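You operate a simulated robot arm through the tools that you are given. There is no shell and no other tool. Be economical: measure what you need, move in short steps, check, and stop when the job is done.

Carry out the task below with a simulated two-armed robot. There is one attempt and no reset: what you move stays moved.

## Task
Close the glue tray lid. Then take the brown wool piece on the top of the timber table and put it away on the top of the tall carton. Then stack the 35 screw box from the top of the timber table on top of the 45 screw box. Then take the short steel rail from the top of the gauge table and put it on the front left corner of the board stack. Keep to this order. Set down upright: brown wool piece.

Only the result counts: the job must be done as asked and must still hold three seconds after the hand-in. Knocking over, shifting, dropping, spilling or breaking anything else fails it. Lids that push on must go on centred and level and be pressed home; caps that screw on are set level and turned clockwise until they are tight.

## Robot
Two 7-joint arms with two-finger parallel grippers on one trunk, on a base that drives. Base frame: it is fixed to the floor where the robot stands at the start and does not move with it; the origin is under the middle of the robot, x ahead of it, y to its left, z up; the surface under the hand at the start is at about z = 800. Readings come in mm, degrees, newtons and seconds.
The left shoulder is at the start at [48, 101, 1085], the right one opposite. With the tool pointing down near the work surface each hand reaches from about 240 to 540 mm from the robot's upright axis, wherever it stands, measured 20 degrees to its own side. Places, roughly: brown wool piece (11x6x8 cm) [300, 300, 800]; front left corner of the board stack [-5700, -900, 300]; glue tray lid [500, 200, 800]; screw box [500, 250, 750]; short steel rail [-1750, -1750, 750]; top of the tall carton [-10000, 1100, 600]. Payload 2.4 kg a hand.
The tool frame of a hand sits at the grasp point between the pads (the TCP): z along the fingers, y along the line on which they close. The tips reach 24 mm beyond it. Largest opening 68 mm; finger width 17, thickness 10; the body of the gripper, 40 by 70 mm, starts 41 mm behind the TCP.
Orientation is told as [roll, pitch, yaw] about the base's x, y, z axes, in that order, counted from this pose: with the fingers straight down and closing along the base's y, the tool's x points along the base's -x, its y along +y and its z along -z.

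## Interface
- The arms move only by the tool play_rows. It takes "left_increments", "right_increments" or both (then of equal length, played together; a hand with none holds still); each is a list of rows, each a list of 7 numbers: the shift along the base's x, y, z in mm, then the turn, a rotation vector about the base's x, y, z in degrees, then the closure, from 0 (fully open) to 1 (shut). In form: [[tx, ty, tz, ax, ay, az, jaw], ...]. A call has 1 to 20 rows; each row shifts and turns the commanded pose from where the row before left it. Rows are played at 5 a second. More than 50 mm and 8.6 degrees between two rows, or a gripper value outside its range, and nothing of the call is played. Where a pose cannot be reached the arm comes as near as it can. A force on the tool above 40 N (or 10 N above the force at the start of the call, whichever is more), or a blocked arm, ends the call early, and 0.2 s more pass. Each finger travels about 72 mm/s and halts on what it meets, pressing with about 31 N; the grip force reading is that of the motor and also rises with nothing between the fingers. The clock runs only during rows and for 0.2 s after the last one: add rows that do not move to give the fingers time. The reply holds the time, the measured pose of the TCP, the force on the tool along the base axes, the opening and the grip force, in the units named above and with some noise, with the torque about the TCP (base axes, N m) and any sound that the robot's microphone picked up.
- Cameras (640 x 400 px; columns grow to the right, rows downward): "scene" is now at [121.8, 48.3, 1242.3]; the picture's right is [0.56, -0.83, 0.00], its down [-0.49, -0.33, -0.80] and it looks along [0.67, 0.45, -0.59] (base axes); focal length 214 px, centre (320, 200). "left" rides on the left gripper at [84, -11, -75] in its tool frame; the picture's right is [0.13, 0.99, 0.00], its down [-0.60, 0.08, -0.79] and it looks along [-0.79, 0.10, 0.61] (tool axes); focal length 251 px, centre (320, 200). "right" rides on the right gripper at [84, 11, -75] in its tool frame; the picture's right is [-0.13, 0.99, 0.00], its down [-0.60, -0.08, -0.79] and it looks along [-0.79, -0.10, 0.61] (tool axes); focal length 251 px, centre (320, 200).
- snapshot(camera): a new picture of that camera. It takes no simulated time.
- raise_lower(by): slides the trunk up (or, below 0, down) by that many mm; the arms and the scene camera ride with it, the base frame stays. It gives what a move gives, with no picture.
- steer(legs): drives the robot by 1 to 6 legs, each [ahead, left, turn to the left] in mm, mm and degrees, along the robot's own axes; the way and the turn of a leg run together, so that a leg with both is an arc; at most 1500 mm and 180 degrees a leg. The arms and the cameras ride along, it lands a little off, and it stops where it bumps. It gives what a move gives.
- head_to(pan, tilt): turns the head with the scene camera to pan (to the left, within 86 degrees either way) and tilt (down, from -29 to 69), counted from straight ahead of the robot. It gives what a move gives.
- point_at(camera, pixels): for up to 12 pixels [column, row] of the newest picture of that camera ("zoom" is the newest enlarged one), the place [x, y, z] in the base frame of the surface seen there, good to about 3 mm. It takes no simulated time.
- enlarge(camera, box): a new picture of the part [left, top, right, bottom] of that camera's present view, enlarged. It takes no simulated time.
- sign_off(): hands the job in; it is judged then, once.

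Work in short steps. Measure before you move; look again where a grasp or a placing could have gone wrong, and mend it. You have 110 turns and 92 pictures in all, those below and enlarged ones among them. Open the grippers and draw the arms clear of the work before you hand the job in, unless the task says otherwise.

The tools are called after "Emit:" by a JSON object that holds its "method" and its "body". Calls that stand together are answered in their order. play_rows: Moves the arms, as the interface text tells. Its arguments: {"type":"object","properties":{"left_increments":{"type":"array"},"right_increments":{"type":"array"}},"required":[]} The other tools are called the same way: raise_lower (by) slides the trunk up or down; steer (legs) drives the base; head_to (pan, tilt) turns the head that bears the scene camera; snapshot (camera) takes a picture; point_at (camera, pixels) gives the place of the surface under pixels of a picture; enlarge (camera, box) takes an enlarged picture of a part of a camera's view; sign_off () hands the job in.

At the start:

```text
t: 0.0
left_tool_pos: [218.5, 324.4, 1028.3]
left_ee_rot: [0.0, -0.1, -0.1]
left_force: [0.3, -1.1, 0.5]
left_wrist_torque: [0.02, 0.02, 0.01]
left_width: 68.0
left_finger_force: 0.2
right_tool_pos: [273.1, 40.7, 1127.2]
right_ee_rot: [-0.1, -0.1, 0.0]
right_force: [-0.5, -0.1, -0.2]
right_wrist_torque: [0.01, 0.0, 0.0]
right_width: 68.2
right_finger_force: 0.0
trunk travel left (down, up): [-300.0, 550.0]
robot x, y, heading: [-0.3, -2.4, -0.1]
head pan, tilt: [33.8, 36.4]
```

scene: 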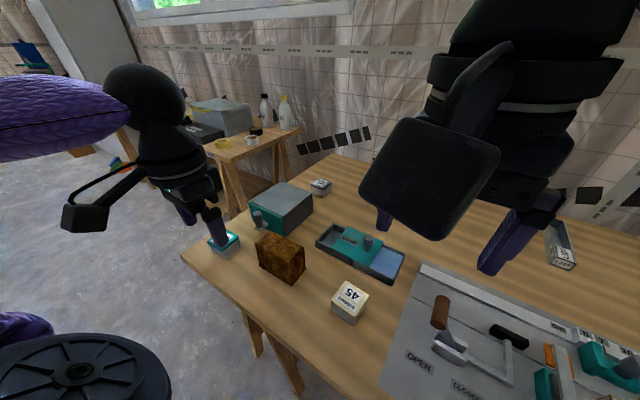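
right: 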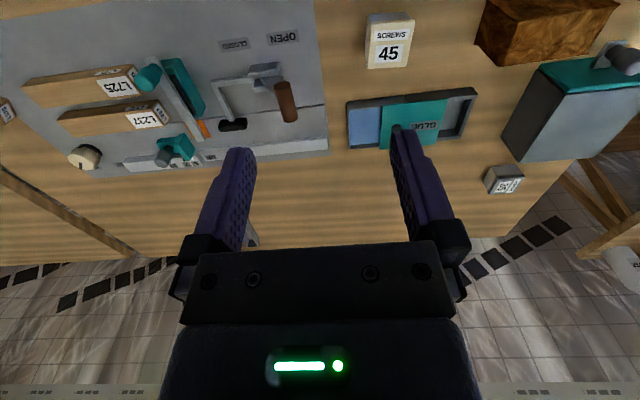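
left: 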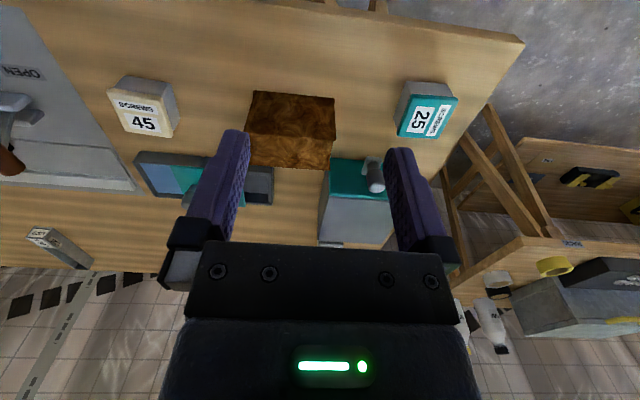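

I'll look closely at the tray (scene ~360,250) and the surrounding boxes before moving.

Emit:
{"method": "enlarge", "body": {"camera": "scene", "box": [180, 160, 440, 330]}}

Emit:
{"method": "enlarge", "body": {"camera": "right", "box": [320, 0, 640, 200]}}

```text
2.35 times, centred on (310, 245) of scene
```

zoom: 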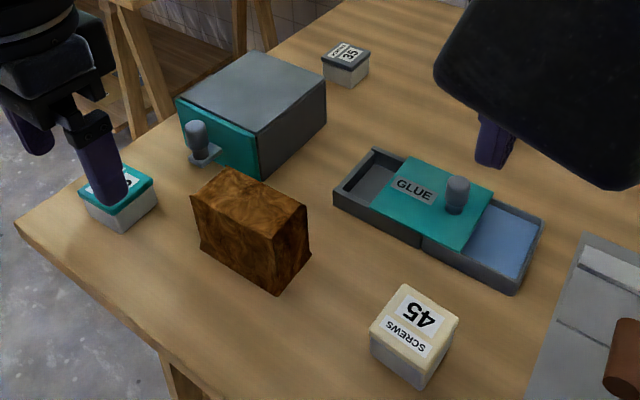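

```text
2.00 times, centred on (480, 100) of right
```

zoom: 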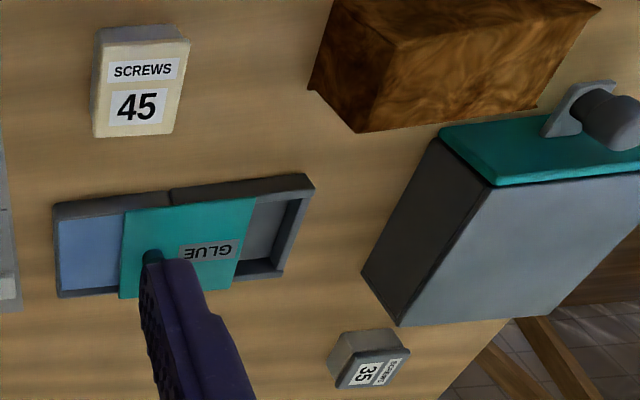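

Newest zoom shows the tray with a seam at (170,195), a blue part and a dark part; I'll measure points there to understand which way it closes.

Emit:
{"method": "point_at", "body": {"camera": "zoom", "pixels": [[58, 207], [60, 293], [90, 250], [125, 215], [120, 295], [252, 202], [235, 288], [310, 180], [280, 275], [265, 240], [20, 200], [190, 225]]}}

Emit:
{"method": "point_at", "body": {"camera": "scene", "pixels": [[369, 239], [322, 230], [322, 241], [345, 255], [399, 281], [402, 255], [331, 301], [346, 283], [369, 292], [320, 182], [318, 187], [328, 186]]}}

```text
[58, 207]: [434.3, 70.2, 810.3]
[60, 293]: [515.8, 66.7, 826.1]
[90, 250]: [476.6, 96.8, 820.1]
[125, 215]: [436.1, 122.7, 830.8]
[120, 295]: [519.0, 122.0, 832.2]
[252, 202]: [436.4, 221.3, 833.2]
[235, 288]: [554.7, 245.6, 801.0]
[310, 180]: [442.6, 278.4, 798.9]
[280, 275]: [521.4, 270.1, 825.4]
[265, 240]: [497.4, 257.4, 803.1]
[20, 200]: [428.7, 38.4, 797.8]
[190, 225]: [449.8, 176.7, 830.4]
```

```text
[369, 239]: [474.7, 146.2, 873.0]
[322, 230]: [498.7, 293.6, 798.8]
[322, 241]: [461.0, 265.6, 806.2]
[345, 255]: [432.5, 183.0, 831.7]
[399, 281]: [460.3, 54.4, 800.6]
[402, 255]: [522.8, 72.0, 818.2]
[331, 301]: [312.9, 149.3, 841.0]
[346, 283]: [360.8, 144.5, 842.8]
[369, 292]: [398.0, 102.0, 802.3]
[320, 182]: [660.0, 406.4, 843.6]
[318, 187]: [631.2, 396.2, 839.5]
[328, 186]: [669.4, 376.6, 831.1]
```

The tray spans y≈65–277, with the lid (y≈122–221, z≈832) in the middle; the floor is deep (803) on the left and blue (820) on the right. I move the right hand off to its side and bring the left one over for a closer view.

Emit:
{"method": "play_rows", "body": {"left_increments": [[40, -40, 0, 0, 0, 0, 0], [40, -40, 0, 0, 0, 0, 0], [40, -40, 0, 0, 0, 0, 0], [20, -30, 0, 0, 0, 0, 0]], "right_increments": [[0, -45, 0, 0, 0, 0, 0], [0, -45, 0, 0, 0, 0, 0], [0, -45, 0, 0, 0, 0, 0], [0, -45, 0, 0, 0, 0, 0]]}}

Emit:
{"method": "snapshot", "body": {"camera": "left"}}

Emit:
{"method": "snapshot", "body": {"camera": "scene"}}

```text
refused: row 1 steps farther than a row can; nothing moved
```

```text
86 pictures are left
```

left: 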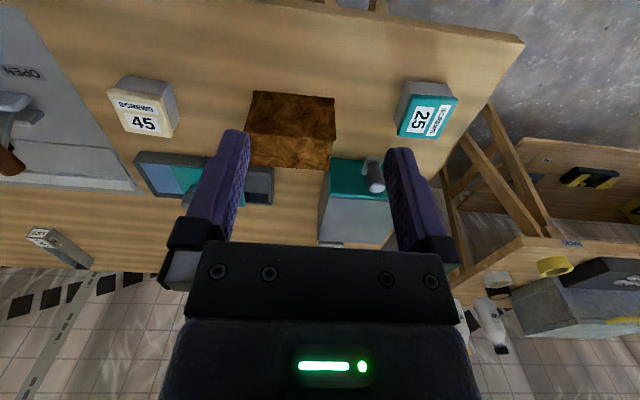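

```text
85 pictures are left
```

scene: 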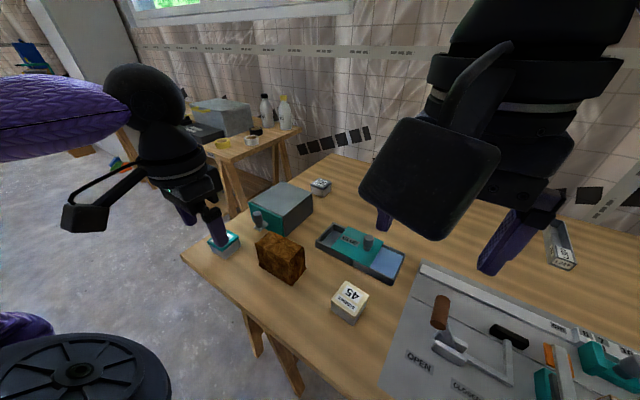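

Row length is limited by the norm; I replay the same move in smaller steps.

Emit:
{"method": "play_rows", "body": {"left_increments": [[30, -35, 0, 0, 0, 0, 0], [30, -35, 0, 0, 0, 0, 0], [30, -35, 0, 0, 0, 0, 0], [20, -30, 0, 0, 0, 0, 0], [20, -20, 0, 0, 0, 0, 0]], "right_increments": [[0, -40, 0, 0, 0, 0, 0], [0, -40, 0, 0, 0, 0, 0], [0, -40, 0, 0, 0, 0, 0], [0, -40, 0, 0, 0, 0, 0], [0, -40, 0, 0, 0, 0, 0]]}}

Emit:
{"method": "enlarge", "body": {"camera": "scene", "box": [240, 160, 480, 310]}}

Emit:
{"method": "snapshot", "body": {"camera": "left"}}

```text
t: 1.2
left_tool_pos: [351.5, 167.2, 1028.8]
left_ee_rot: [-0.1, 0.0, 0.0]
left_force: [0.0, -0.3, -0.5]
left_wrist_torque: [0.03, 0.02, 0.0]
left_width: 67.9
left_finger_force: 0.0
right_tool_pos: [270.5, -160.7, 1126.4]
right_ee_rot: [0.0, 0.0, 0.1]
right_force: [-0.3, -0.2, -0.1]
right_wrist_torque: [-0.02, 0.0, 0.03]
right_width: 67.9
right_finger_force: 0.0
trunk travel left (down, up): [-300.0, 550.0]
robot x, y, heading: [-3.0, 2.9, 0.0]
head pan, tilt: [33.8, 36.4]
```

```text
2.67 times, centred on (360, 235) of scene
```

zoom: 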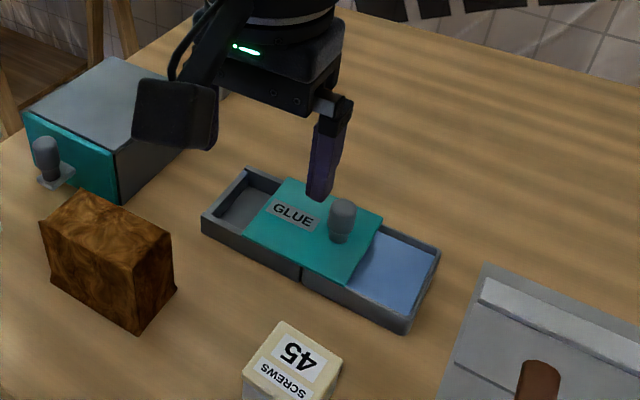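

```text
83 pictures are left
```

left: 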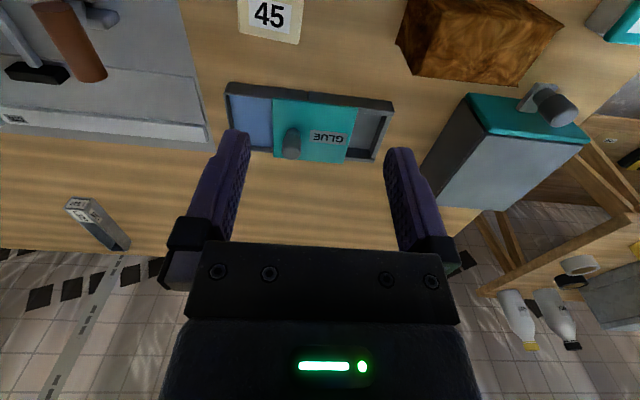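

I zoom into the tray in the left view (230–395, 80–165) to see which half it should cover.

Emit:
{"method": "enlarge", "body": {"camera": "left", "box": [215, 70, 407, 190]}}

Emit:
{"method": "point_at", "body": {"camera": "zoom", "pixels": [[190, 80], [190, 272], [540, 240], [590, 110], [50, 60], [85, 200], [40, 200], [245, 225], [260, 255], [270, 270], [90, 60], [400, 95]]}}

```text
3.33 times, centred on (311, 130) of left
```

zoom: 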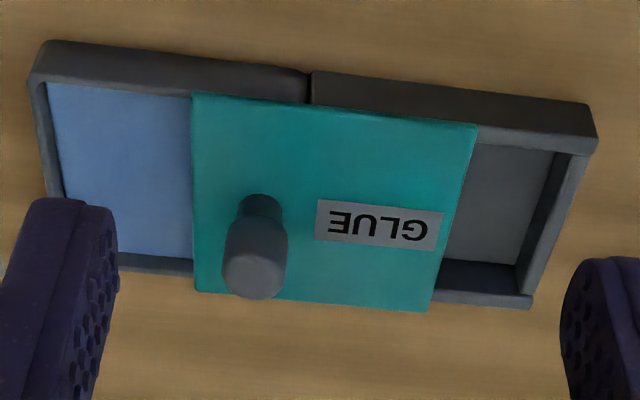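

```text
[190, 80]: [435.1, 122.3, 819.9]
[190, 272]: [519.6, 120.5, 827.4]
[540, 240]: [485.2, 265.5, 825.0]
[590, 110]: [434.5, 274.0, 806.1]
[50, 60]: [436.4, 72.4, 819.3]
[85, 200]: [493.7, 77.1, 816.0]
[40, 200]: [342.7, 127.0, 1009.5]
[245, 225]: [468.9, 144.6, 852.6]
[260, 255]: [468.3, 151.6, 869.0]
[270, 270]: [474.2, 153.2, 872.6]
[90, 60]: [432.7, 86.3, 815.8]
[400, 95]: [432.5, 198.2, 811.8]
```

The lid is as long (≈99) as the blue glue-filled half (y≈65–165), so closing means sliding it about 57 mm toward -y over the glue. I bring the open left hand above the knob (≈[476,149,873]) at tip height clear of it.

Emit:
{"method": "play_rows", "body": {"left_increments": [[40, -6, -25, 0, 0, 0, 0], [42, -6, -25, 0, 0, 0, 0], [42, -6, -25, 0, 0, 0, 0], [0, 0, -45, 0, 0, 0, 0], [0, 0, 0, 0, 0, 0, 0]]}}

Emit:
{"method": "enlarge", "body": {"camera": "scene", "box": [280, 180, 440, 280]}}

Emit:
{"method": "snapshot", "body": {"camera": "left"}}

```text
t: 2.4
left_tool_pos: [442.0, 168.5, 911.2]
left_ee_rot: [-0.1, -0.1, 0.1]
left_force: [0.1, 0.3, 0.8]
left_wrist_torque: [0.01, -0.01, 0.0]
left_width: 68.1
left_finger_force: 0.0
left hand out of reach, approached as far as the arm can: row 3, 4
right_tool_pos: [271.7, -159.9, 1127.4]
right_ee_rot: [0.1, 0.0, -0.1]
right_force: [-0.2, 0.0, -0.4]
right_wrist_torque: [-0.01, 0.03, -0.01]
right_width: 68.0
right_finger_force: 0.1
trunk travel left (down, up): [-300.0, 550.0]
robot x, y, heading: [0.1, 3.1, -0.0]
head pan, tilt: [33.8, 36.4]
```

```text
4.00 times, centred on (360, 230) of scene
```

zoom: 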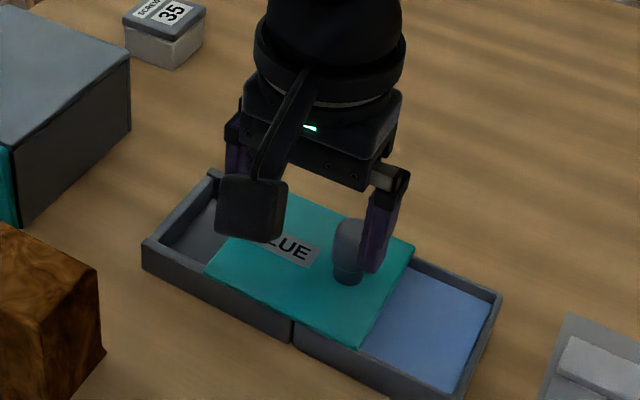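

```text
80 pictures are left
```

left: 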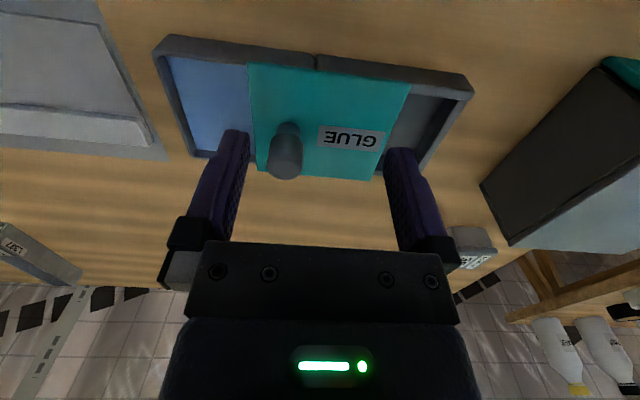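

The arm stops short at x=442; before driving ahead I check how far the table's near edge is.

Emit:
{"method": "head_to", "body": {"pan": 10, "tilt": 60}}

Emit:
{"method": "snapshot", "body": {"camera": "scene"}}

```text
t: 3.3
left_tool_pos: [443.4, 169.0, 912.1]
left_ee_rot: [-0.1, -0.2, 0.0]
left_force: [0.1, 0.5, 1.3]
left_wrist_torque: [-0.03, 0.02, -0.01]
left_width: 68.0
left_finger_force: 0.2
right_tool_pos: [272.1, -159.0, 1126.5]
right_ee_rot: [0.1, 0.0, 0.1]
right_force: [-0.3, 0.5, 0.9]
right_wrist_torque: [-0.04, -0.01, 0.0]
right_width: 68.0
right_finger_force: 0.1
trunk travel left (down, up): [-300.0, 550.0]
robot x, y, heading: [1.5, 1.8, 0.0]
head pan, tilt: [10.0, 60.0]
```

```text
79 pictures are left
```

scene: 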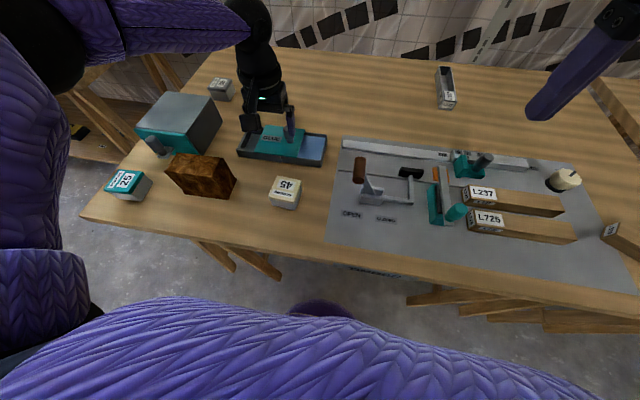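

I measure the table edge (~(270,240)) and the base's front (~(320,308)), plus boxes.

Emit:
{"method": "point_at", "body": {"camera": "scene", "pixels": [[270, 240], [90, 215], [320, 308], [330, 258], [286, 185], [277, 205], [200, 163], [190, 190], [221, 84], [214, 100], [213, 50], [125, 180]]}}

```text
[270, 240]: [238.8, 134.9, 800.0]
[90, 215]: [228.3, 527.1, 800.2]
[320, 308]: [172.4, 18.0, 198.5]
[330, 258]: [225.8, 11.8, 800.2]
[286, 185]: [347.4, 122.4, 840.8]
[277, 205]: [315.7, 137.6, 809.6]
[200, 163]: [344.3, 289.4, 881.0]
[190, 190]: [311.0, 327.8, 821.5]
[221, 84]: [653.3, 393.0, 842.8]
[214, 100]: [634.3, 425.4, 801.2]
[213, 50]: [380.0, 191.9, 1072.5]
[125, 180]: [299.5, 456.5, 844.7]
```

Edge at x≈230; I check how far the body (purple, (300,340)) sticks out before driving ahead.

Emit:
{"method": "point_at", "body": {"camera": "scene", "pixels": [[200, 300], [300, 335], [400, 360], [160, 300], [270, 330], [100, 345], [230, 260], [270, 265], [460, 300]]}}

```text
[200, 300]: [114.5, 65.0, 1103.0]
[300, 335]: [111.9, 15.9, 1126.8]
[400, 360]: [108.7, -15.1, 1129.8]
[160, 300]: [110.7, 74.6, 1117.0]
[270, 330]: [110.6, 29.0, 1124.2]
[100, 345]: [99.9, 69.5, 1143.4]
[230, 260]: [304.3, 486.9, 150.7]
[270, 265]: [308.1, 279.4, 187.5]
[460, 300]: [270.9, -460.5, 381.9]
```

Body front is x≈115, so there's room: drive 70 mm ahead (tips at 887 stay above the knob's 873).

Emit:
{"method": "steer", "body": {"legs": [[70, 0, 0]]}}

Emit:
{"method": "snapshot", "body": {"camera": "left"}}

```text
t: 4.3
left_tool_pos: [514.0, 169.2, 912.3]
left_ee_rot: [-0.1, -0.1, 0.0]
left_force: [0.2, 0.9, -1.1]
left_wrist_torque: [0.04, 0.03, 0.01]
left_width: 68.0
left_finger_force: 0.1
right_tool_pos: [343.4, -160.3, 1127.0]
right_ee_rot: [0.0, 0.1, 0.0]
right_force: [0.9, -0.3, -0.2]
right_wrist_torque: [-0.02, 0.02, 0.0]
right_width: 68.1
right_finger_force: 0.0
trunk travel left (down, up): [-300.0, 550.0]
robot x, y, heading: [71.5, 2.6, 0.3]
head pan, tilt: [10.0, 60.0]
```

```text
78 pictures are left
```

left: 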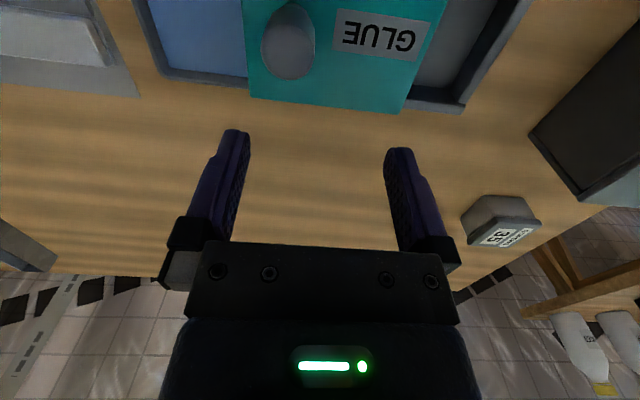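

I measure the knob top around (289,45–75) and lid edges.

Emit:
{"method": "point_at", "body": {"camera": "left", "pixels": [[289, 70], [270, 50], [308, 50], [289, 25], [248, 80], [255, 90], [400, 105], [290, 50]]}}

Emit:
{"method": "play_rows", "body": {"left_increments": [[-20, -10, 0, 0, 0, 0, 0], [-18, -10, 0, 0, 0, 0, 0], [0, 0, 0, 0, 0, 0, 0]]}}

```text
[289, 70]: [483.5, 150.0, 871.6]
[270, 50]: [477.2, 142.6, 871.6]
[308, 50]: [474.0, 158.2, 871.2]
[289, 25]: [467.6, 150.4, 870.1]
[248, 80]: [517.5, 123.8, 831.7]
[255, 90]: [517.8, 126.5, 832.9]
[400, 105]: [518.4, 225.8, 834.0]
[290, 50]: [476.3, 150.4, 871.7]
```

```text
t: 5.1
left_tool_pos: [474.3, 148.2, 911.8]
left_ee_rot: [-0.1, 0.0, 0.0]
left_force: [0.2, -0.1, -0.3]
left_wrist_torque: [-0.03, -0.01, 0.01]
left_width: 67.9
left_finger_force: 0.1
right_tool_pos: [342.7, -159.1, 1126.5]
right_ee_rot: [0.0, 0.0, 0.0]
right_force: [-0.7, 0.6, -0.3]
right_wrist_torque: [0.0, -0.02, -0.02]
right_width: 67.9
right_finger_force: 0.1
trunk travel left (down, up): [-300.0, 550.0]
robot x, y, heading: [69.5, -0.3, 0.2]
head pan, tilt: [10.0, 60.0]
```

Knob centre is (476,150); I go down to TCP z≈862 and close on it.

Emit:
{"method": "play_rows", "body": {"left_increments": [[2, 2, -30, 0, 0, 0, 0], [0, 0, -20, 0, 0, 0, 0], [0, 0, 0, 0, 0, 0, 0], [0, 0, 0, 0, 0, 0, 0.4], [0, 0, 0, 0, 0, 0, 0.7], [0, 0, 0, 0, 0, 0, 0.85], [0, 0, 0, 0, 0, 0, 0.85]]}}

```text
t: 6.7
left_tool_pos: [476.3, 151.5, 862.5]
left_ee_rot: [0.0, -0.2, 0.0]
left_force: [-0.4, 0.5, -2.2]
left_wrist_torque: [0.1, -0.36, 0.01]
left_width: 23.7
left_finger_force: 40.1
right_tool_pos: [344.2, -158.8, 1126.0]
right_ee_rot: [0.0, 0.0, 0.0]
right_force: [0.1, -0.6, 0.2]
right_wrist_torque: [0.01, -0.01, -0.01]
right_width: 68.0
right_finger_force: 0.1
trunk travel left (down, up): [-300.0, 550.0]
robot x, y, heading: [71.2, 1.3, 0.1]
head pan, tilt: [10.0, 60.0]
```

Knob is held (23.7 mm). I slide -y in small steps, ~57 mm, watching the force.

Emit:
{"method": "play_rows", "body": {"left_increments": [[0, -8, 0, 0, 0, 0, 0.85], [0, -8, 0, 0, 0, 0, 0.85], [0, -8, 0, 0, 0, 0, 0.85], [0, -8, 0, 0, 0, 0, 0.85], [0, -8, 0, 0, 0, 0, 0.85], [0, -6, 0, 0, 0, 0, 0.85]]}}

Emit:
{"method": "snapshot", "body": {"camera": "scene"}}

```text
t: 8.1
left_tool_pos: [460.2, 122.2, 875.1]
left_ee_rot: [-0.2, -0.3, 0.1]
left_force: [0.6, -0.1, -0.3]
left_wrist_torque: [-0.01, 0.0, -0.01]
left_width: 10.1
left_finger_force: 0.2
left hand out of reach, approached as far as the arm can: row 1, 2, 3, 4, 5, 6
right_tool_pos: [342.6, -159.2, 1127.3]
right_ee_rot: [0.0, 0.0, 0.1]
right_force: [0.0, 0.5, 0.2]
right_wrist_torque: [0.01, -0.01, 0.0]
right_width: 68.3
right_finger_force: 0.1
trunk travel left (down, up): [-300.0, 550.0]
robot x, y, heading: [70.0, 1.5, -0.2]
head pan, tilt: [10.0, 60.0]
```

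```text
77 pictures are left
```

scene: 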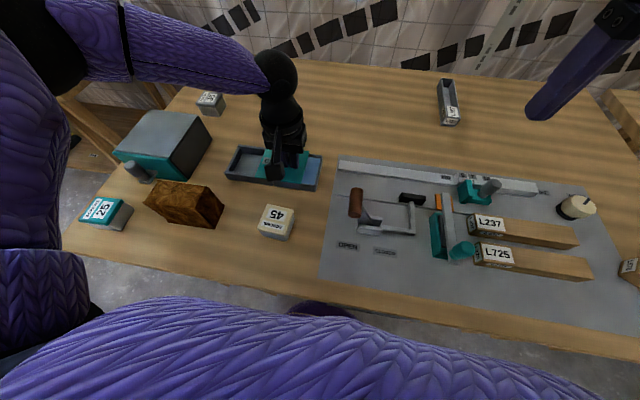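

The arm ran out of reach and slipped off the knob. I raise the hand, shift the base 130 mm to the right so the work lies to the left arm's side, and look at the lid.

Emit:
{"method": "play_rows", "body": {"left_increments": [[0, 0, 40, 0, 0, 0, 0], [0, 0, 30, 0, 0, 0, 0]]}}

Emit:
{"method": "steer", "body": {"legs": [[0, -130, 0]]}}

Emit:
{"method": "snapshot", "body": {"camera": "left"}}

```text
t: 8.7
left_tool_pos: [457.8, 122.6, 944.9]
left_ee_rot: [-0.1, -0.1, 0.0]
left_force: [0.1, 0.0, -0.3]
left_wrist_torque: [-0.01, 0.0, 0.0]
left_width: 67.8
left_finger_force: 0.1
right_tool_pos: [342.7, -158.8, 1127.9]
right_ee_rot: [0.0, 0.0, 0.0]
right_force: [-0.1, -0.2, 0.0]
right_wrist_torque: [-0.01, -0.04, -0.01]
right_width: 68.1
right_finger_force: 0.1
trunk travel left (down, up): [-300.0, 550.0]
robot x, y, heading: [70.2, 0.5, 0.1]
head pan, tilt: [10.0, 60.0]
```

```text
t: 10.0
left_tool_pos: [458.9, -8.3, 944.8]
left_ee_rot: [-0.1, -0.1, 0.0]
left_force: [0.6, 0.0, -0.8]
left_wrist_torque: [0.0, -0.03, -0.02]
left_width: 68.0
left_finger_force: 0.1
right_tool_pos: [343.4, -290.1, 1127.3]
right_ee_rot: [-0.1, 0.1, 0.0]
right_force: [-0.2, 0.0, 0.6]
right_wrist_torque: [0.0, -0.01, 0.0]
right_width: 68.2
right_finger_force: 0.1
trunk travel left (down, up): [-300.0, 550.0]
robot x, y, heading: [72.2, -130.7, 0.2]
head pan, tilt: [10.0, 60.0]
```

```text
76 pictures are left
```

left: 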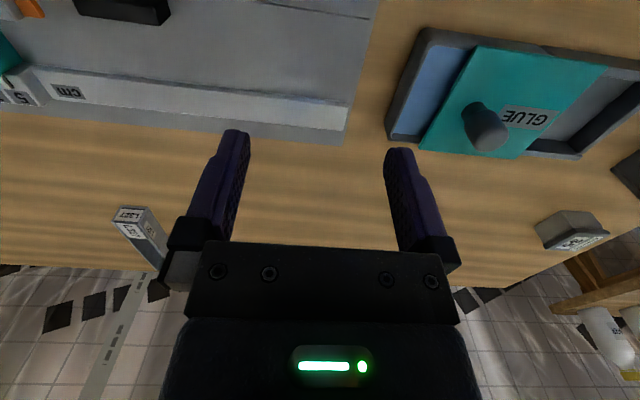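

I locate the knob and check that the tray has not shifted.

Emit:
{"method": "point_at", "body": {"camera": "left", "pixels": [[487, 138], [475, 115], [505, 138], [470, 138], [440, 100], [435, 145], [425, 35], [392, 130], [575, 152], [600, 70], [515, 150]]}}

Emit:
{"method": "play_rows", "body": {"left_increments": [[0, 40, 0, 0, 0, 0, 0], [0, 40, 0, 0, 0, 0, 0], [0, 40, 0, 0, 0, 0, 0]]}}

```text
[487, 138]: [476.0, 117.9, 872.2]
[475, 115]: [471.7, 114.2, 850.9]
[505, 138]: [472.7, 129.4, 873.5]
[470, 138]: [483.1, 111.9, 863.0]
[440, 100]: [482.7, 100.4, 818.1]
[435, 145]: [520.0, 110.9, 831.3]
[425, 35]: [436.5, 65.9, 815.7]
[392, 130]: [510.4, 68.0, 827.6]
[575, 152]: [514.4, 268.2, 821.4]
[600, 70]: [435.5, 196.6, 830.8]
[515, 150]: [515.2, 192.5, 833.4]
```

```text
t: 10.8
left_tool_pos: [457.5, 113.1, 943.4]
left_ee_rot: [-0.2, -0.1, 0.0]
left_force: [-0.6, 0.3, -0.3]
left_wrist_torque: [-0.03, 0.02, 0.03]
left_width: 68.0
left_finger_force: 0.0
right_tool_pos: [343.1, -290.1, 1127.3]
right_ee_rot: [0.0, 0.0, 0.1]
right_force: [0.4, 0.3, -0.8]
right_wrist_torque: [-0.03, 0.0, 0.02]
right_width: 67.9
right_finger_force: 0.1
trunk travel left (down, up): [-300.0, 550.0]
robot x, y, heading: [67.1, -134.9, 0.1]
head pan, tilt: [10.0, 60.0]
```

The lid has moved ~29 mm (knob now ≈(477,121)) and the tray stayed. I regrip and go on.

Emit:
{"method": "play_rows", "body": {"left_increments": [[19, 8, -20, 0, 0, 0, 0], [0, 0, -40, 0, 0, 0, 0], [0, 0, -21, 0, 0, 0, 0], [0, 0, 0, 0, 0, 0, 0], [0, 0, 0, 0, 0, 0, 0.4], [0, 0, 0, 0, 0, 0, 0.75], [0, 0, 0, 0, 0, 0, 0.85], [0, 0, 0, 0, 0, 0, 0.85]]}}

Emit:
{"method": "play_rows", "body": {"left_increments": [[0, -5, 0, 0, 0, 0, 0.85], [0, -5, 0, 0, 0, 0, 0.85], [0, -5, 0, 0, 0, 0, 0.85], [0, -4, 0, 0, 0, 0, 0.85], [0, -3, 0, 0, 0, 0, 0.85]]}}

Emit:
{"method": "snapshot", "body": {"camera": "scene"}}

```text
t: 12.6
left_tool_pos: [477.8, 122.0, 863.3]
left_ee_rot: [0.0, -0.1, 0.0]
left_force: [-0.3, -1.6, -3.8]
left_wrist_torque: [0.15, -0.48, -0.08]
left_width: 23.6
left_finger_force: 39.5
right_tool_pos: [343.4, -289.8, 1127.1]
right_ee_rot: [0.0, 0.0, 0.0]
right_force: [-0.6, -0.1, -0.3]
right_wrist_torque: [-0.03, 0.0, 0.0]
right_width: 67.8
right_finger_force: 0.2
trunk travel left (down, up): [-300.0, 550.0]
robot x, y, heading: [71.0, -134.1, 0.1]
head pan, tilt: [10.0, 60.0]
```

```text
t: 13.8
left_tool_pos: [478.4, 97.8, 863.3]
left_ee_rot: [0.0, -0.1, -0.1]
left_force: [2.1, -0.4, -5.2]
left_wrist_torque: [0.22, 0.11, -0.02]
left_width: 23.9
left_finger_force: 39.8
right_tool_pos: [343.0, -289.0, 1127.3]
right_ee_rot: [0.0, 0.1, -0.1]
right_force: [0.1, -0.4, -0.4]
right_wrist_torque: [0.02, -0.03, 0.0]
right_width: 68.2
right_finger_force: 0.1
trunk travel left (down, up): [-300.0, 550.0]
robot x, y, heading: [69.7, -130.4, 0.2]
head pan, tilt: [10.0, 60.0]
```

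```text
75 pictures are left
```

scene: 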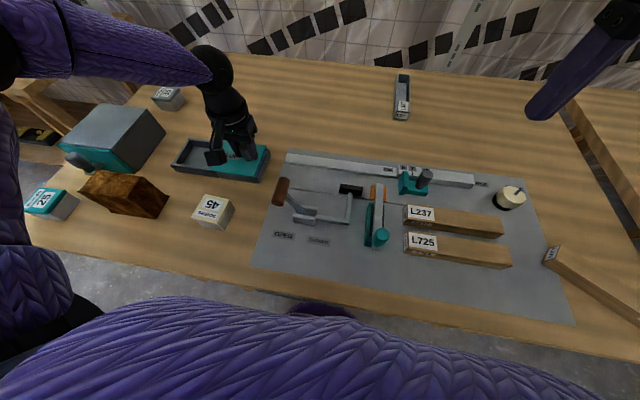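

The lid nearly covers the blue half; I inch another 6 mm and look.

Emit:
{"method": "play_rows", "body": {"left_increments": [[0, -2, 0, 0, 0, 0, 0.85], [0, -2, 0, 0, 0, 0, 0.85], [0, -2, 0, 0, 0, 0, 0.85], [0, 0, 0, 0, 0, 0, 0.85]]}}

Emit:
{"method": "enlarge", "body": {"camera": "scene", "box": [150, 110, 310, 210]}}

```text
t: 14.8
left_tool_pos: [478.0, 92.8, 862.3]
left_ee_rot: [0.0, 0.0, 0.0]
left_force: [-1.5, -1.4, -9.2]
left_wrist_torque: [0.09, -0.2, -0.03]
left_width: 23.5
left_finger_force: 39.5
right_tool_pos: [343.6, -289.2, 1127.0]
right_ee_rot: [0.0, 0.0, 0.1]
right_force: [0.7, 0.0, 0.4]
right_wrist_torque: [0.01, 0.0, -0.01]
right_width: 68.3
right_finger_force: 0.0
trunk travel left (down, up): [-300.0, 550.0]
robot x, y, heading: [72.4, -131.6, -0.1]
head pan, tilt: [10.0, 60.0]
```

```text
4.00 times, centred on (230, 160) of scene
```

zoom: 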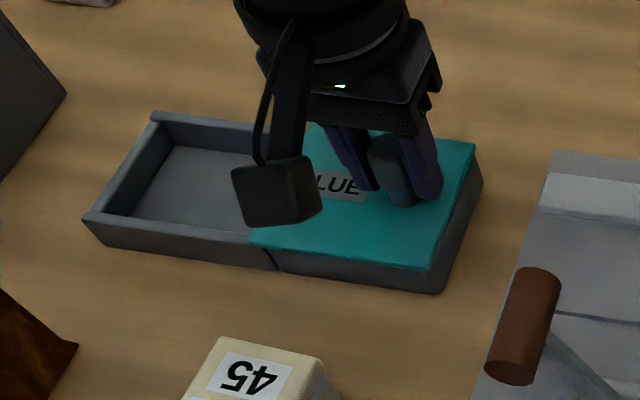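

I measure the lid edges against the tray's end.

Emit:
{"method": "point_at", "body": {"camera": "zoom", "pixels": [[425, 265], [432, 262], [437, 288], [470, 150], [477, 165], [250, 235], [277, 268], [275, 255], [440, 235], [480, 185]]}}

```text
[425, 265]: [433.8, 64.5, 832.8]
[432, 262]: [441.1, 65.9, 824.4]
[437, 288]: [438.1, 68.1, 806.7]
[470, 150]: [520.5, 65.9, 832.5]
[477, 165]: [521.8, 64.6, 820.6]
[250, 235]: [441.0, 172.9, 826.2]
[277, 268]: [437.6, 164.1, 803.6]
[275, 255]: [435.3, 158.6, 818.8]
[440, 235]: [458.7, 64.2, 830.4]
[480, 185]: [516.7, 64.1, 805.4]
```

The lid is flush with the tray end (y≈65). One gentle 2 mm nudge tells whether there's a stop.

Emit:
{"method": "play_rows", "body": {"left_increments": [[0, -1, 0, 0, 0, 0, 0.85], [0, -1, 0, 0, 0, 0, 0.85], [0, 0, 0, 0, 0, 0, 0.85]]}}

```text
t: 15.6
left_tool_pos: [478.0, 89.6, 864.2]
left_ee_rot: [-0.1, 0.0, 0.0]
left_force: [-2.7, -0.5, -11.0]
left_wrist_torque: [0.15, -0.1, -0.04]
left_width: 23.9
left_finger_force: 40.0
right_tool_pos: [343.2, -289.3, 1127.9]
right_ee_rot: [0.0, 0.1, 0.1]
right_force: [-0.9, 0.0, 1.2]
right_wrist_torque: [0.0, 0.02, 0.02]
right_width: 68.2
right_finger_force: 0.1
trunk travel left (down, up): [-300.0, 550.0]
robot x, y, heading: [72.4, -128.2, 0.1]
head pan, tilt: [10.0, 60.0]
```

No stop felt in y. I release, lift straight up, and check the lid position.

Emit:
{"method": "play_rows", "body": {"left_increments": [[0, 0, 0, 0, 0, 0, 0.5], [0, 0, 0, 0, 0, 0, 0], [0, 0, 0, 0, 0, 0, 0], [0, 0, 40, 0, 0, 0, 0], [-30, 0, 40, 0, 0, 0, 0], [-40, 0, 30, 0, 0, 0, 0], [-40, 0, 20, 0, 0, 0, 0]]}}

Emit:
{"method": "enlarge", "body": {"camera": "left", "box": [220, 20, 476, 180]}}

Emit:
{"method": "enlarge", "body": {"camera": "scene", "box": [150, 110, 310, 210]}}

```text
t: 17.2
left_tool_pos: [366.6, 90.2, 993.3]
left_ee_rot: [-0.1, 0.0, 0.0]
left_force: [-0.3, -1.0, 0.2]
left_wrist_torque: [0.01, 0.02, 0.04]
left_width: 68.0
left_finger_force: 0.2
right_tool_pos: [343.1, -290.7, 1127.8]
right_ee_rot: [0.0, 0.0, 0.0]
right_force: [-0.1, 0.4, -1.1]
right_wrist_torque: [0.03, 0.02, 0.0]
right_width: 68.0
right_finger_force: 0.0
trunk travel left (down, up): [-300.0, 550.0]
robot x, y, heading: [73.9, -131.5, -0.1]
head pan, tilt: [10.0, 60.0]
```

```text
2.50 times, centred on (348, 100) of left
```

zoom: 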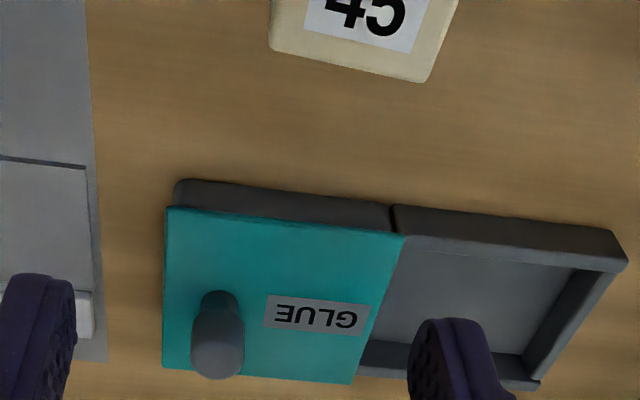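

```text
4.00 times, centred on (230, 160) of scene
```

zoom: 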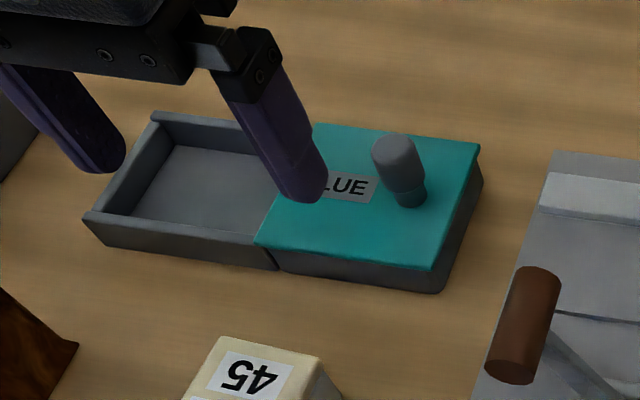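

I measure the lid and tray edges once more.

Emit:
{"method": "point_at", "body": {"camera": "zoom", "pixels": [[430, 266], [450, 220], [476, 150], [470, 160], [436, 285], [479, 182], [258, 244], [310, 130], [275, 262], [265, 240], [415, 160]]}}

```text
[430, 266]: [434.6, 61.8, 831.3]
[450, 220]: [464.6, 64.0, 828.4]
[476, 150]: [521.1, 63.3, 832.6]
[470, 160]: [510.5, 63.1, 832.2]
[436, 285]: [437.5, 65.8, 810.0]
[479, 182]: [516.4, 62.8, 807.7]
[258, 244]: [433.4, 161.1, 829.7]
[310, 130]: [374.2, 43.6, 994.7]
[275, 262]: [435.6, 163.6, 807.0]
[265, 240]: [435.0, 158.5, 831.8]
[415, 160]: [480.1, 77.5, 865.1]
```

The lid sits flush over the glue half — done. Next the wool piece: I raise the left hand a little, drive back and left, and look at it.

Emit:
{"method": "play_rows", "body": {"left_increments": [[-40, 0, 20, 0, 0, 0, 0], [-20, 0, 20, 0, 0, 0, 0]]}}

Emit:
{"method": "steer", "body": {"legs": [[-110, 0, 0], [0, 280, 0]]}}

Emit:
{"method": "snapshot", "body": {"camera": "scene"}}

Emit:
{"method": "snapshot", "body": {"camera": "left"}}

```text
t: 17.8
left_tool_pos: [308.6, 90.1, 1033.6]
left_ee_rot: [-0.1, -0.1, 0.0]
left_force: [-0.4, -0.7, 0.5]
left_wrist_torque: [0.0, 0.01, -0.01]
left_width: 68.2
left_finger_force: 0.0
right_tool_pos: [341.8, -290.0, 1127.6]
right_ee_rot: [0.0, 0.0, 0.0]
right_force: [-0.9, 0.1, 0.4]
right_wrist_torque: [0.0, 0.0, 0.0]
right_width: 68.3
right_finger_force: 0.0
trunk travel left (down, up): [-300.0, 550.0]
robot x, y, heading: [69.5, -129.9, 0.0]
head pan, tilt: [10.0, 60.0]
```

```text
t: 20.5
left_tool_pos: [199.0, 369.4, 1034.1]
left_ee_rot: [-0.1, -0.1, 0.0]
left_force: [-0.4, 1.0, 0.9]
left_wrist_torque: [-0.01, -0.03, 0.02]
left_width: 68.1
left_finger_force: 0.1
right_tool_pos: [231.4, -9.5, 1127.6]
right_ee_rot: [0.0, 0.1, 0.0]
right_force: [-0.1, -0.1, -0.4]
right_wrist_torque: [0.01, 0.01, 0.02]
right_width: 68.1
right_finger_force: 0.0
trunk travel left (down, up): [-300.0, 550.0]
robot x, y, heading: [-36.5, 146.0, 0.1]
head pan, tilt: [10.0, 60.0]
```

```text
71 pictures are left
```

scene: 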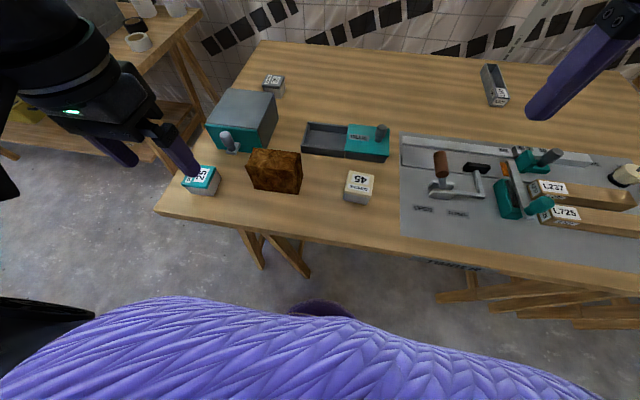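

```text
70 pictures are left
```

left: 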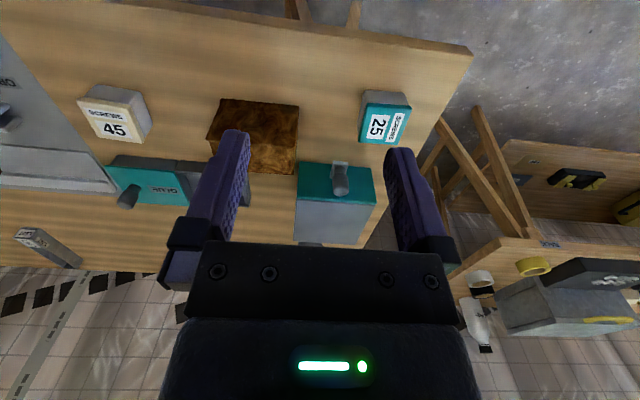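

I enlarge the wool block (scene 245–305, 145–195) and measure its top corners next.

Emit:
{"method": "enlarge", "body": {"camera": "scene", "box": [224, 130, 320, 190]}}

Emit:
{"method": "enlarge", "body": {"camera": "left", "box": [150, 60, 406, 220]}}

```text
6.67 times, centred on (272, 160) of scene
```

zoom: 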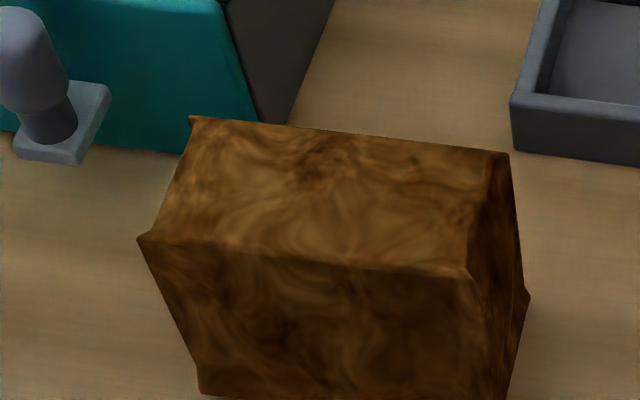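

```text
2.50 times, centred on (278, 140) of left
```

zoom: 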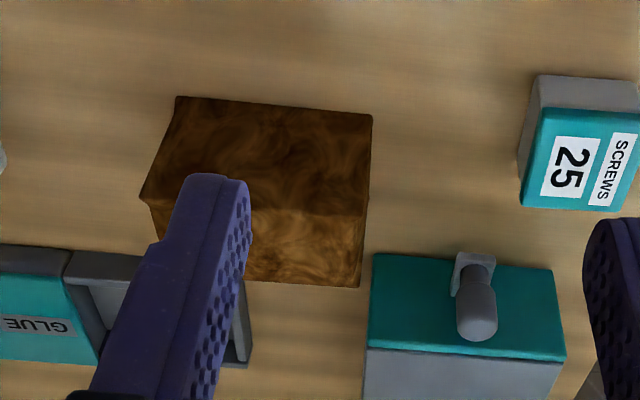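

I measure the top corners in the scene picture.

Emit:
{"method": "point_at", "body": {"camera": "scene", "pixels": [[254, 149], [299, 154], [293.5, 169.5], [246.5, 165.5], [276, 152], [270, 166.5], [250, 157], [296, 162], [255, 188], [298, 189], [225, 137]]}}

```text
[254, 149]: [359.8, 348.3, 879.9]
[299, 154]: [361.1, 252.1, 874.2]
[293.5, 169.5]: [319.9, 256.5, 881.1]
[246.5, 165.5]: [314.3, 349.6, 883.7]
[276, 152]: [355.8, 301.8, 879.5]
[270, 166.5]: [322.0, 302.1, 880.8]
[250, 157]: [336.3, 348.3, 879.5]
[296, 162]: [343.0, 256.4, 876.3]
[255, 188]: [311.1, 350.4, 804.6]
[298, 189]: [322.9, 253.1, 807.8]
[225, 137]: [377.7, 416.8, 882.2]
```

Block is about x 313–362, y 250–352, top z 880, centre ≈(338,301), yaw ≈ +3.5°. I turn the left hand ~93° so it closes across the 6 cm side while moving over it.

Emit:
{"method": "play_rows", "body": {"left_increments": [[12.7, -6.2, -2, 0, 0, 8.5, 0], [12.7, -6.2, -2, 0, 0, 8.5, 0], [12.7, -6.2, -2, 0, 0, 8.5, 0], [12.7, -6.2, -2, 0, 0, 8.5, 0], [12.7, -6.2, -2, 0, 0, 8.5, 0], [12.7, -6.2, -2, 0, 0, 8.5, 0], [12.7, -6.2, -2, 0, 0, 8.5, 0], [12.7, -6.2, -2, 0, 0, 8.5, 0], [12.7, -6.2, -2, 0, 0, 8.5, 0], [12.7, -6.2, -2, 0, 0, 8.5, 0], [12.7, -6.2, -2, 0, 0, 8.5, 0], [0, 0, 0, 0, 0, 0, 0]]}}

Emit:
{"method": "snapshot", "body": {"camera": "left"}}

```text
t: 23.1
left_tool_pos: [338.2, 303.0, 1011.7]
left_ee_rot: [-0.1, -0.1, 93.6]
left_force: [-0.8, 0.3, 0.2]
left_wrist_torque: [-0.01, -0.01, 0.01]
left_width: 68.1
left_finger_force: 0.0
right_tool_pos: [232.3, -9.3, 1126.8]
right_ee_rot: [0.0, 0.0, 0.1]
right_force: [0.0, -0.3, 0.0]
right_wrist_torque: [0.01, -0.01, -0.01]
right_width: 67.9
right_finger_force: 0.2
trunk travel left (down, up): [-300.0, 550.0]
robot x, y, heading: [-41.8, 149.2, -0.2]
head pan, tilt: [10.0, 60.0]
```

```text
67 pictures are left
```

left: 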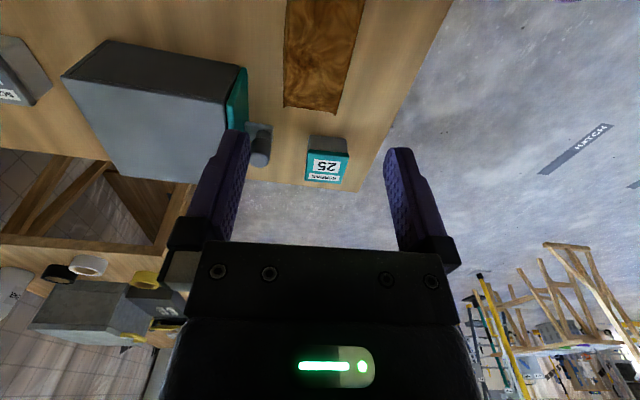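

I measure the block's side edges from this view for final centring.

Emit:
{"method": "point_at", "body": {"camera": "left", "pixels": [[288, 20], [360, 15], [286, 60], [346, 70], [285, 90], [340, 90], [286, 103], [335, 109], [310, 60], [240, 100], [262, 140]]}}

```text
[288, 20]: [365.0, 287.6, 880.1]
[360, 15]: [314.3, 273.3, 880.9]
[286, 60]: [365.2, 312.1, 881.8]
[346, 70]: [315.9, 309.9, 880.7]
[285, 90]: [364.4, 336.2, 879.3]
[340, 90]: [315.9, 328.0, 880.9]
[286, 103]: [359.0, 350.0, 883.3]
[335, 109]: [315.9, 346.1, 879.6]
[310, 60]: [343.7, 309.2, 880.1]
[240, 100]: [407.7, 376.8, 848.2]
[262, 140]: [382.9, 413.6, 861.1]
```

Edges are x≈365 and ≈314, almost square with the axes; I correct yaw to ~91°, centre at (340,301) and come down just above it.

Emit:
{"method": "play_rows", "body": {"left_increments": [[1.5, -2, -40, 0, 0, -2.8, 0], [0, 0, -40, 0, 0, 0, 0], [0, 0, -20, 0, 0, 0, 0], [0, 0, 0, 0, 0, 0, 0]]}}

Emit:
{"method": "snapshot", "body": {"camera": "scene"}}

Emit:
{"method": "snapshot", "body": {"camera": "left"}}

```text
t: 24.1
left_tool_pos: [342.0, 300.0, 911.2]
left_ee_rot: [-0.1, -0.1, 90.7]
left_force: [0.1, -0.3, 0.2]
left_wrist_torque: [0.03, -0.01, 0.01]
left_width: 68.0
left_finger_force: 0.0
right_tool_pos: [233.0, -9.3, 1127.3]
right_ee_rot: [0.0, 0.1, 0.0]
right_force: [-0.2, -1.0, 0.6]
right_wrist_torque: [0.01, -0.01, 0.0]
right_width: 68.0
right_finger_force: 0.0
trunk travel left (down, up): [-300.0, 550.0]
robot x, y, heading: [-34.3, 148.8, 0.1]
head pan, tilt: [10.0, 60.0]
```

```text
66 pictures are left
```

scene: 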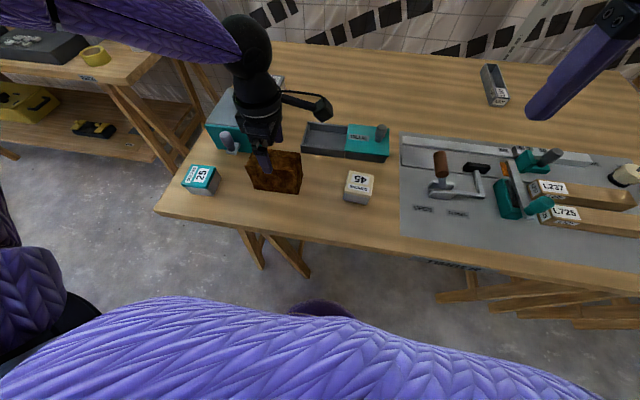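

```text
65 pictures are left
```

left: 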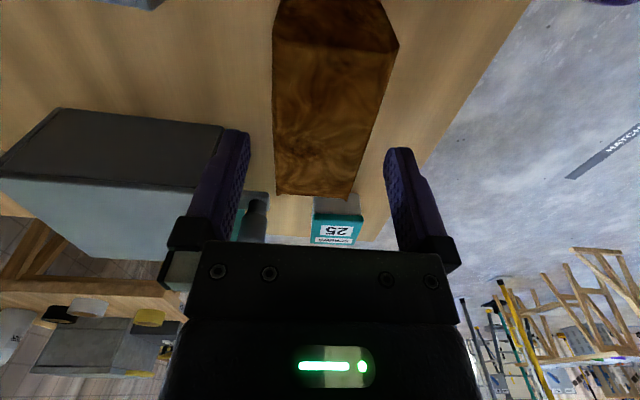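

I re-measure the block edges from here near y≈300.

Emit:
{"method": "point_at", "body": {"camera": "left", "pixels": [[276, 80], [393, 60], [276, 130], [376, 120], [277, 170], [363, 160], [278, 190], [353, 190]]}}

```text
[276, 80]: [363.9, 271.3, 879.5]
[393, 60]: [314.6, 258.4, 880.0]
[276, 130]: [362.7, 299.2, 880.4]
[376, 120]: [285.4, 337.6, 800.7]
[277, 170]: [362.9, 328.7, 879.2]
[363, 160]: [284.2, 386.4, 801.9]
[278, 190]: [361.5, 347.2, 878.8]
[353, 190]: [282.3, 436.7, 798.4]
```

Centre x≈339. I shift 1 mm and descend with force guard, then close.

Emit:
{"method": "play_rows", "body": {"left_increments": [[-1, 0, -20, 0, 0, 0, 0], [0, 0, -20, 0, 0, 0, 0], [0, 0, -21, 0, 0, 0, 0], [0, 0, 0, 0, 0, 0, 0]]}}

Emit:
{"method": "play_rows", "body": {"left_increments": [[0, 0, 0, 0, 0, 0, 0.15], [0, 0, 0, 0, 0, 0, 0.3], [0, 0, 0, 0, 0, 0, 0.4], [0, 0, 0, 0, 0, 0, 0.4]]}}

```text
t: 25.1
left_tool_pos: [338.7, 299.9, 849.7]
left_ee_rot: [0.0, -0.2, 90.7]
left_force: [-0.1, -0.4, -0.8]
left_wrist_torque: [-0.02, -0.03, 0.0]
left_width: 68.2
left_finger_force: 0.1
right_tool_pos: [232.8, -9.5, 1126.9]
right_ee_rot: [0.0, 0.0, 0.0]
right_force: [0.6, -0.6, 0.3]
right_wrist_torque: [0.0, 0.0, 0.01]
right_width: 67.9
right_finger_force: 0.0
trunk travel left (down, up): [-300.0, 550.0]
robot x, y, heading: [-37.8, 146.8, 0.0]
head pan, tilt: [10.0, 60.0]
```

```text
t: 26.1
left_tool_pos: [339.9, 300.6, 849.7]
left_ee_rot: [-0.1, -0.1, 90.7]
left_force: [-0.2, 1.0, -0.5]
left_wrist_torque: [-0.01, 0.03, 0.02]
left_width: 59.1
left_finger_force: 31.1
right_tool_pos: [231.6, -9.8, 1126.5]
right_ee_rot: [0.0, 0.0, 0.1]
right_force: [0.0, 0.2, 0.5]
right_wrist_torque: [0.02, 0.0, 0.02]
right_width: 68.2
right_finger_force: 0.0
trunk travel left (down, up): [-300.0, 550.0]
robot x, y, heading: [-43.0, 149.5, 0.1]
head pan, tilt: [10.0, 60.0]
```

Block gripped (59 mm, 31 N). I lift it straight up and draw it in toward the body.

Emit:
{"method": "play_rows", "body": {"left_increments": [[0, 0, 20, 0, 0, 0, 0.6], [0, 0, 40, 0, 0, 0, 0.6], [0, 0, 40, 0, 0, 0, 0.6], [0, 0, 45, 0, 0, 0, 0.6], [-30, 10, 30, 0, 0, 0, 0.6], [-40, 10, 20, 0, 0, 0, 0.6], [-30, 0, 0, 0, 0, 0, 0.6]]}}

Emit:
{"method": "head_to", "body": {"pan": 80, "tilt": 20}}

Emit:
{"method": "snapshot", "body": {"camera": "scene"}}

```text
t: 27.7
left_tool_pos: [237.3, 319.9, 1046.6]
left_ee_rot: [-0.1, -0.1, 90.7]
left_force: [-0.3, 0.0, 0.2]
left_wrist_torque: [-0.02, -0.03, -0.03]
left_width: 59.2
left_finger_force: 30.8
right_tool_pos: [232.8, -9.4, 1126.9]
right_ee_rot: [-0.1, 0.1, 0.0]
right_force: [0.4, -0.1, 0.2]
right_wrist_torque: [0.01, 0.03, -0.01]
right_width: 67.9
right_finger_force: 0.0
trunk travel left (down, up): [-300.0, 550.0]
robot x, y, heading: [-38.7, 147.8, -0.1]
head pan, tilt: [10.0, 60.0]
```

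```text
t: 29.1
left_tool_pos: [238.8, 320.4, 1046.3]
left_ee_rot: [0.0, -0.1, 90.8]
left_force: [-0.3, 0.0, -0.2]
left_wrist_torque: [-0.02, -0.02, -0.02]
left_width: 59.1
left_finger_force: 31.0
right_tool_pos: [233.4, -10.2, 1126.9]
right_ee_rot: [0.0, 0.0, 0.1]
right_force: [-0.7, -0.2, -0.3]
right_wrist_torque: [0.02, 0.02, 0.01]
right_width: 68.0
right_finger_force: 0.1
trunk travel left (down, up): [-300.0, 550.0]
robot x, y, heading: [-39.7, 149.4, -0.1]
head pan, tilt: [80.0, 20.0]
```

```text
64 pictures are left
```

scene: 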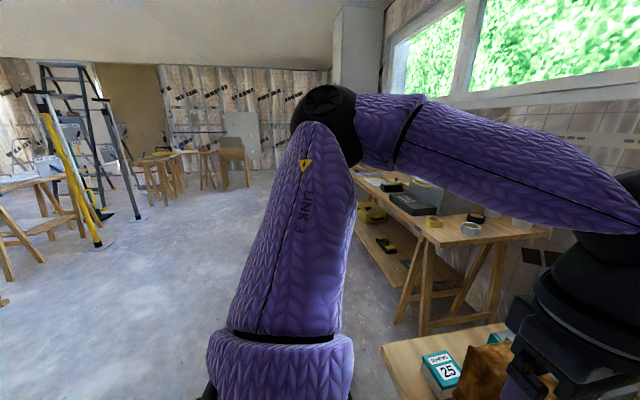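

The block is held; the floor to the left is free. I turn 90° left in place and look toward -x.

Emit:
{"method": "steer", "body": {"legs": [[0, 0, 90]]}}

Emit:
{"method": "snapshot", "body": {"camera": "scene"}}

Emit:
{"method": "head_to", "body": {"pan": 45, "tilt": 15}}

Emit:
{"method": "snapshot", "body": {"camera": "scene"}}

```text
t: 33.4
left_tool_pos: [-209.4, 429.1, 1046.3]
left_ee_rot: [-0.1, -0.1, -179.5]
left_force: [0.1, -0.4, 0.1]
left_wrist_torque: [-0.02, 0.01, -0.01]
left_width: 58.7
left_finger_force: 31.1
right_tool_pos: [120.2, 421.9, 1126.6]
right_ee_rot: [0.1, -0.1, 89.8]
right_force: [0.5, 0.2, 0.7]
right_wrist_torque: [0.0, 0.01, 0.02]
right_width: 67.7
right_finger_force: 0.0
trunk travel left (down, up): [-300.0, 550.0]
robot x, y, heading: [-41.7, 151.8, 90.0]
head pan, tilt: [80.0, 20.0]
```

```text
63 pictures are left
```

scene: 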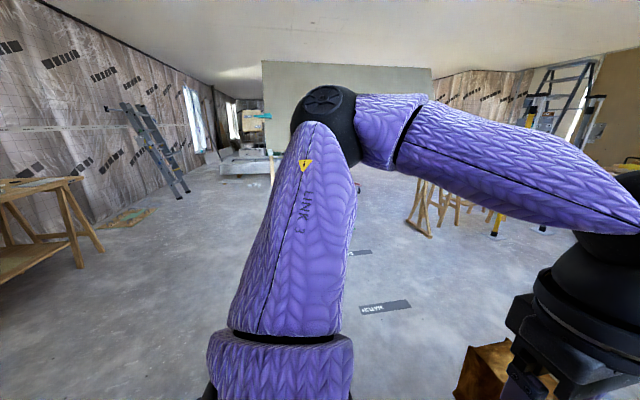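

```text
t: 34.4
left_tool_pos: [-208.7, 429.7, 1045.9]
left_ee_rot: [-0.1, 0.0, -179.5]
left_force: [0.6, -0.1, 0.0]
left_wrist_torque: [0.02, -0.02, -0.01]
left_width: 59.1
left_finger_force: 30.9
right_tool_pos: [120.2, 421.3, 1126.9]
right_ee_rot: [0.0, 0.0, 89.8]
right_force: [0.3, -0.8, -0.2]
right_wrist_torque: [-0.01, 0.0, 0.0]
right_width: 68.1
right_finger_force: 0.1
trunk travel left (down, up): [-300.0, 550.0]
robot x, y, heading: [-36.8, 150.9, 89.8]
head pan, tilt: [45.0, 15.0]
```

```text
62 pictures are left
```

scene: 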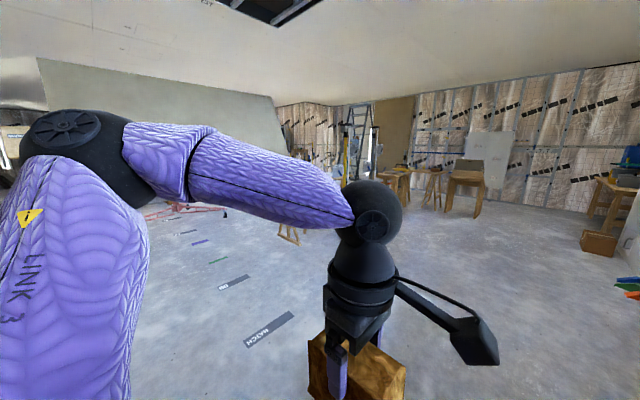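

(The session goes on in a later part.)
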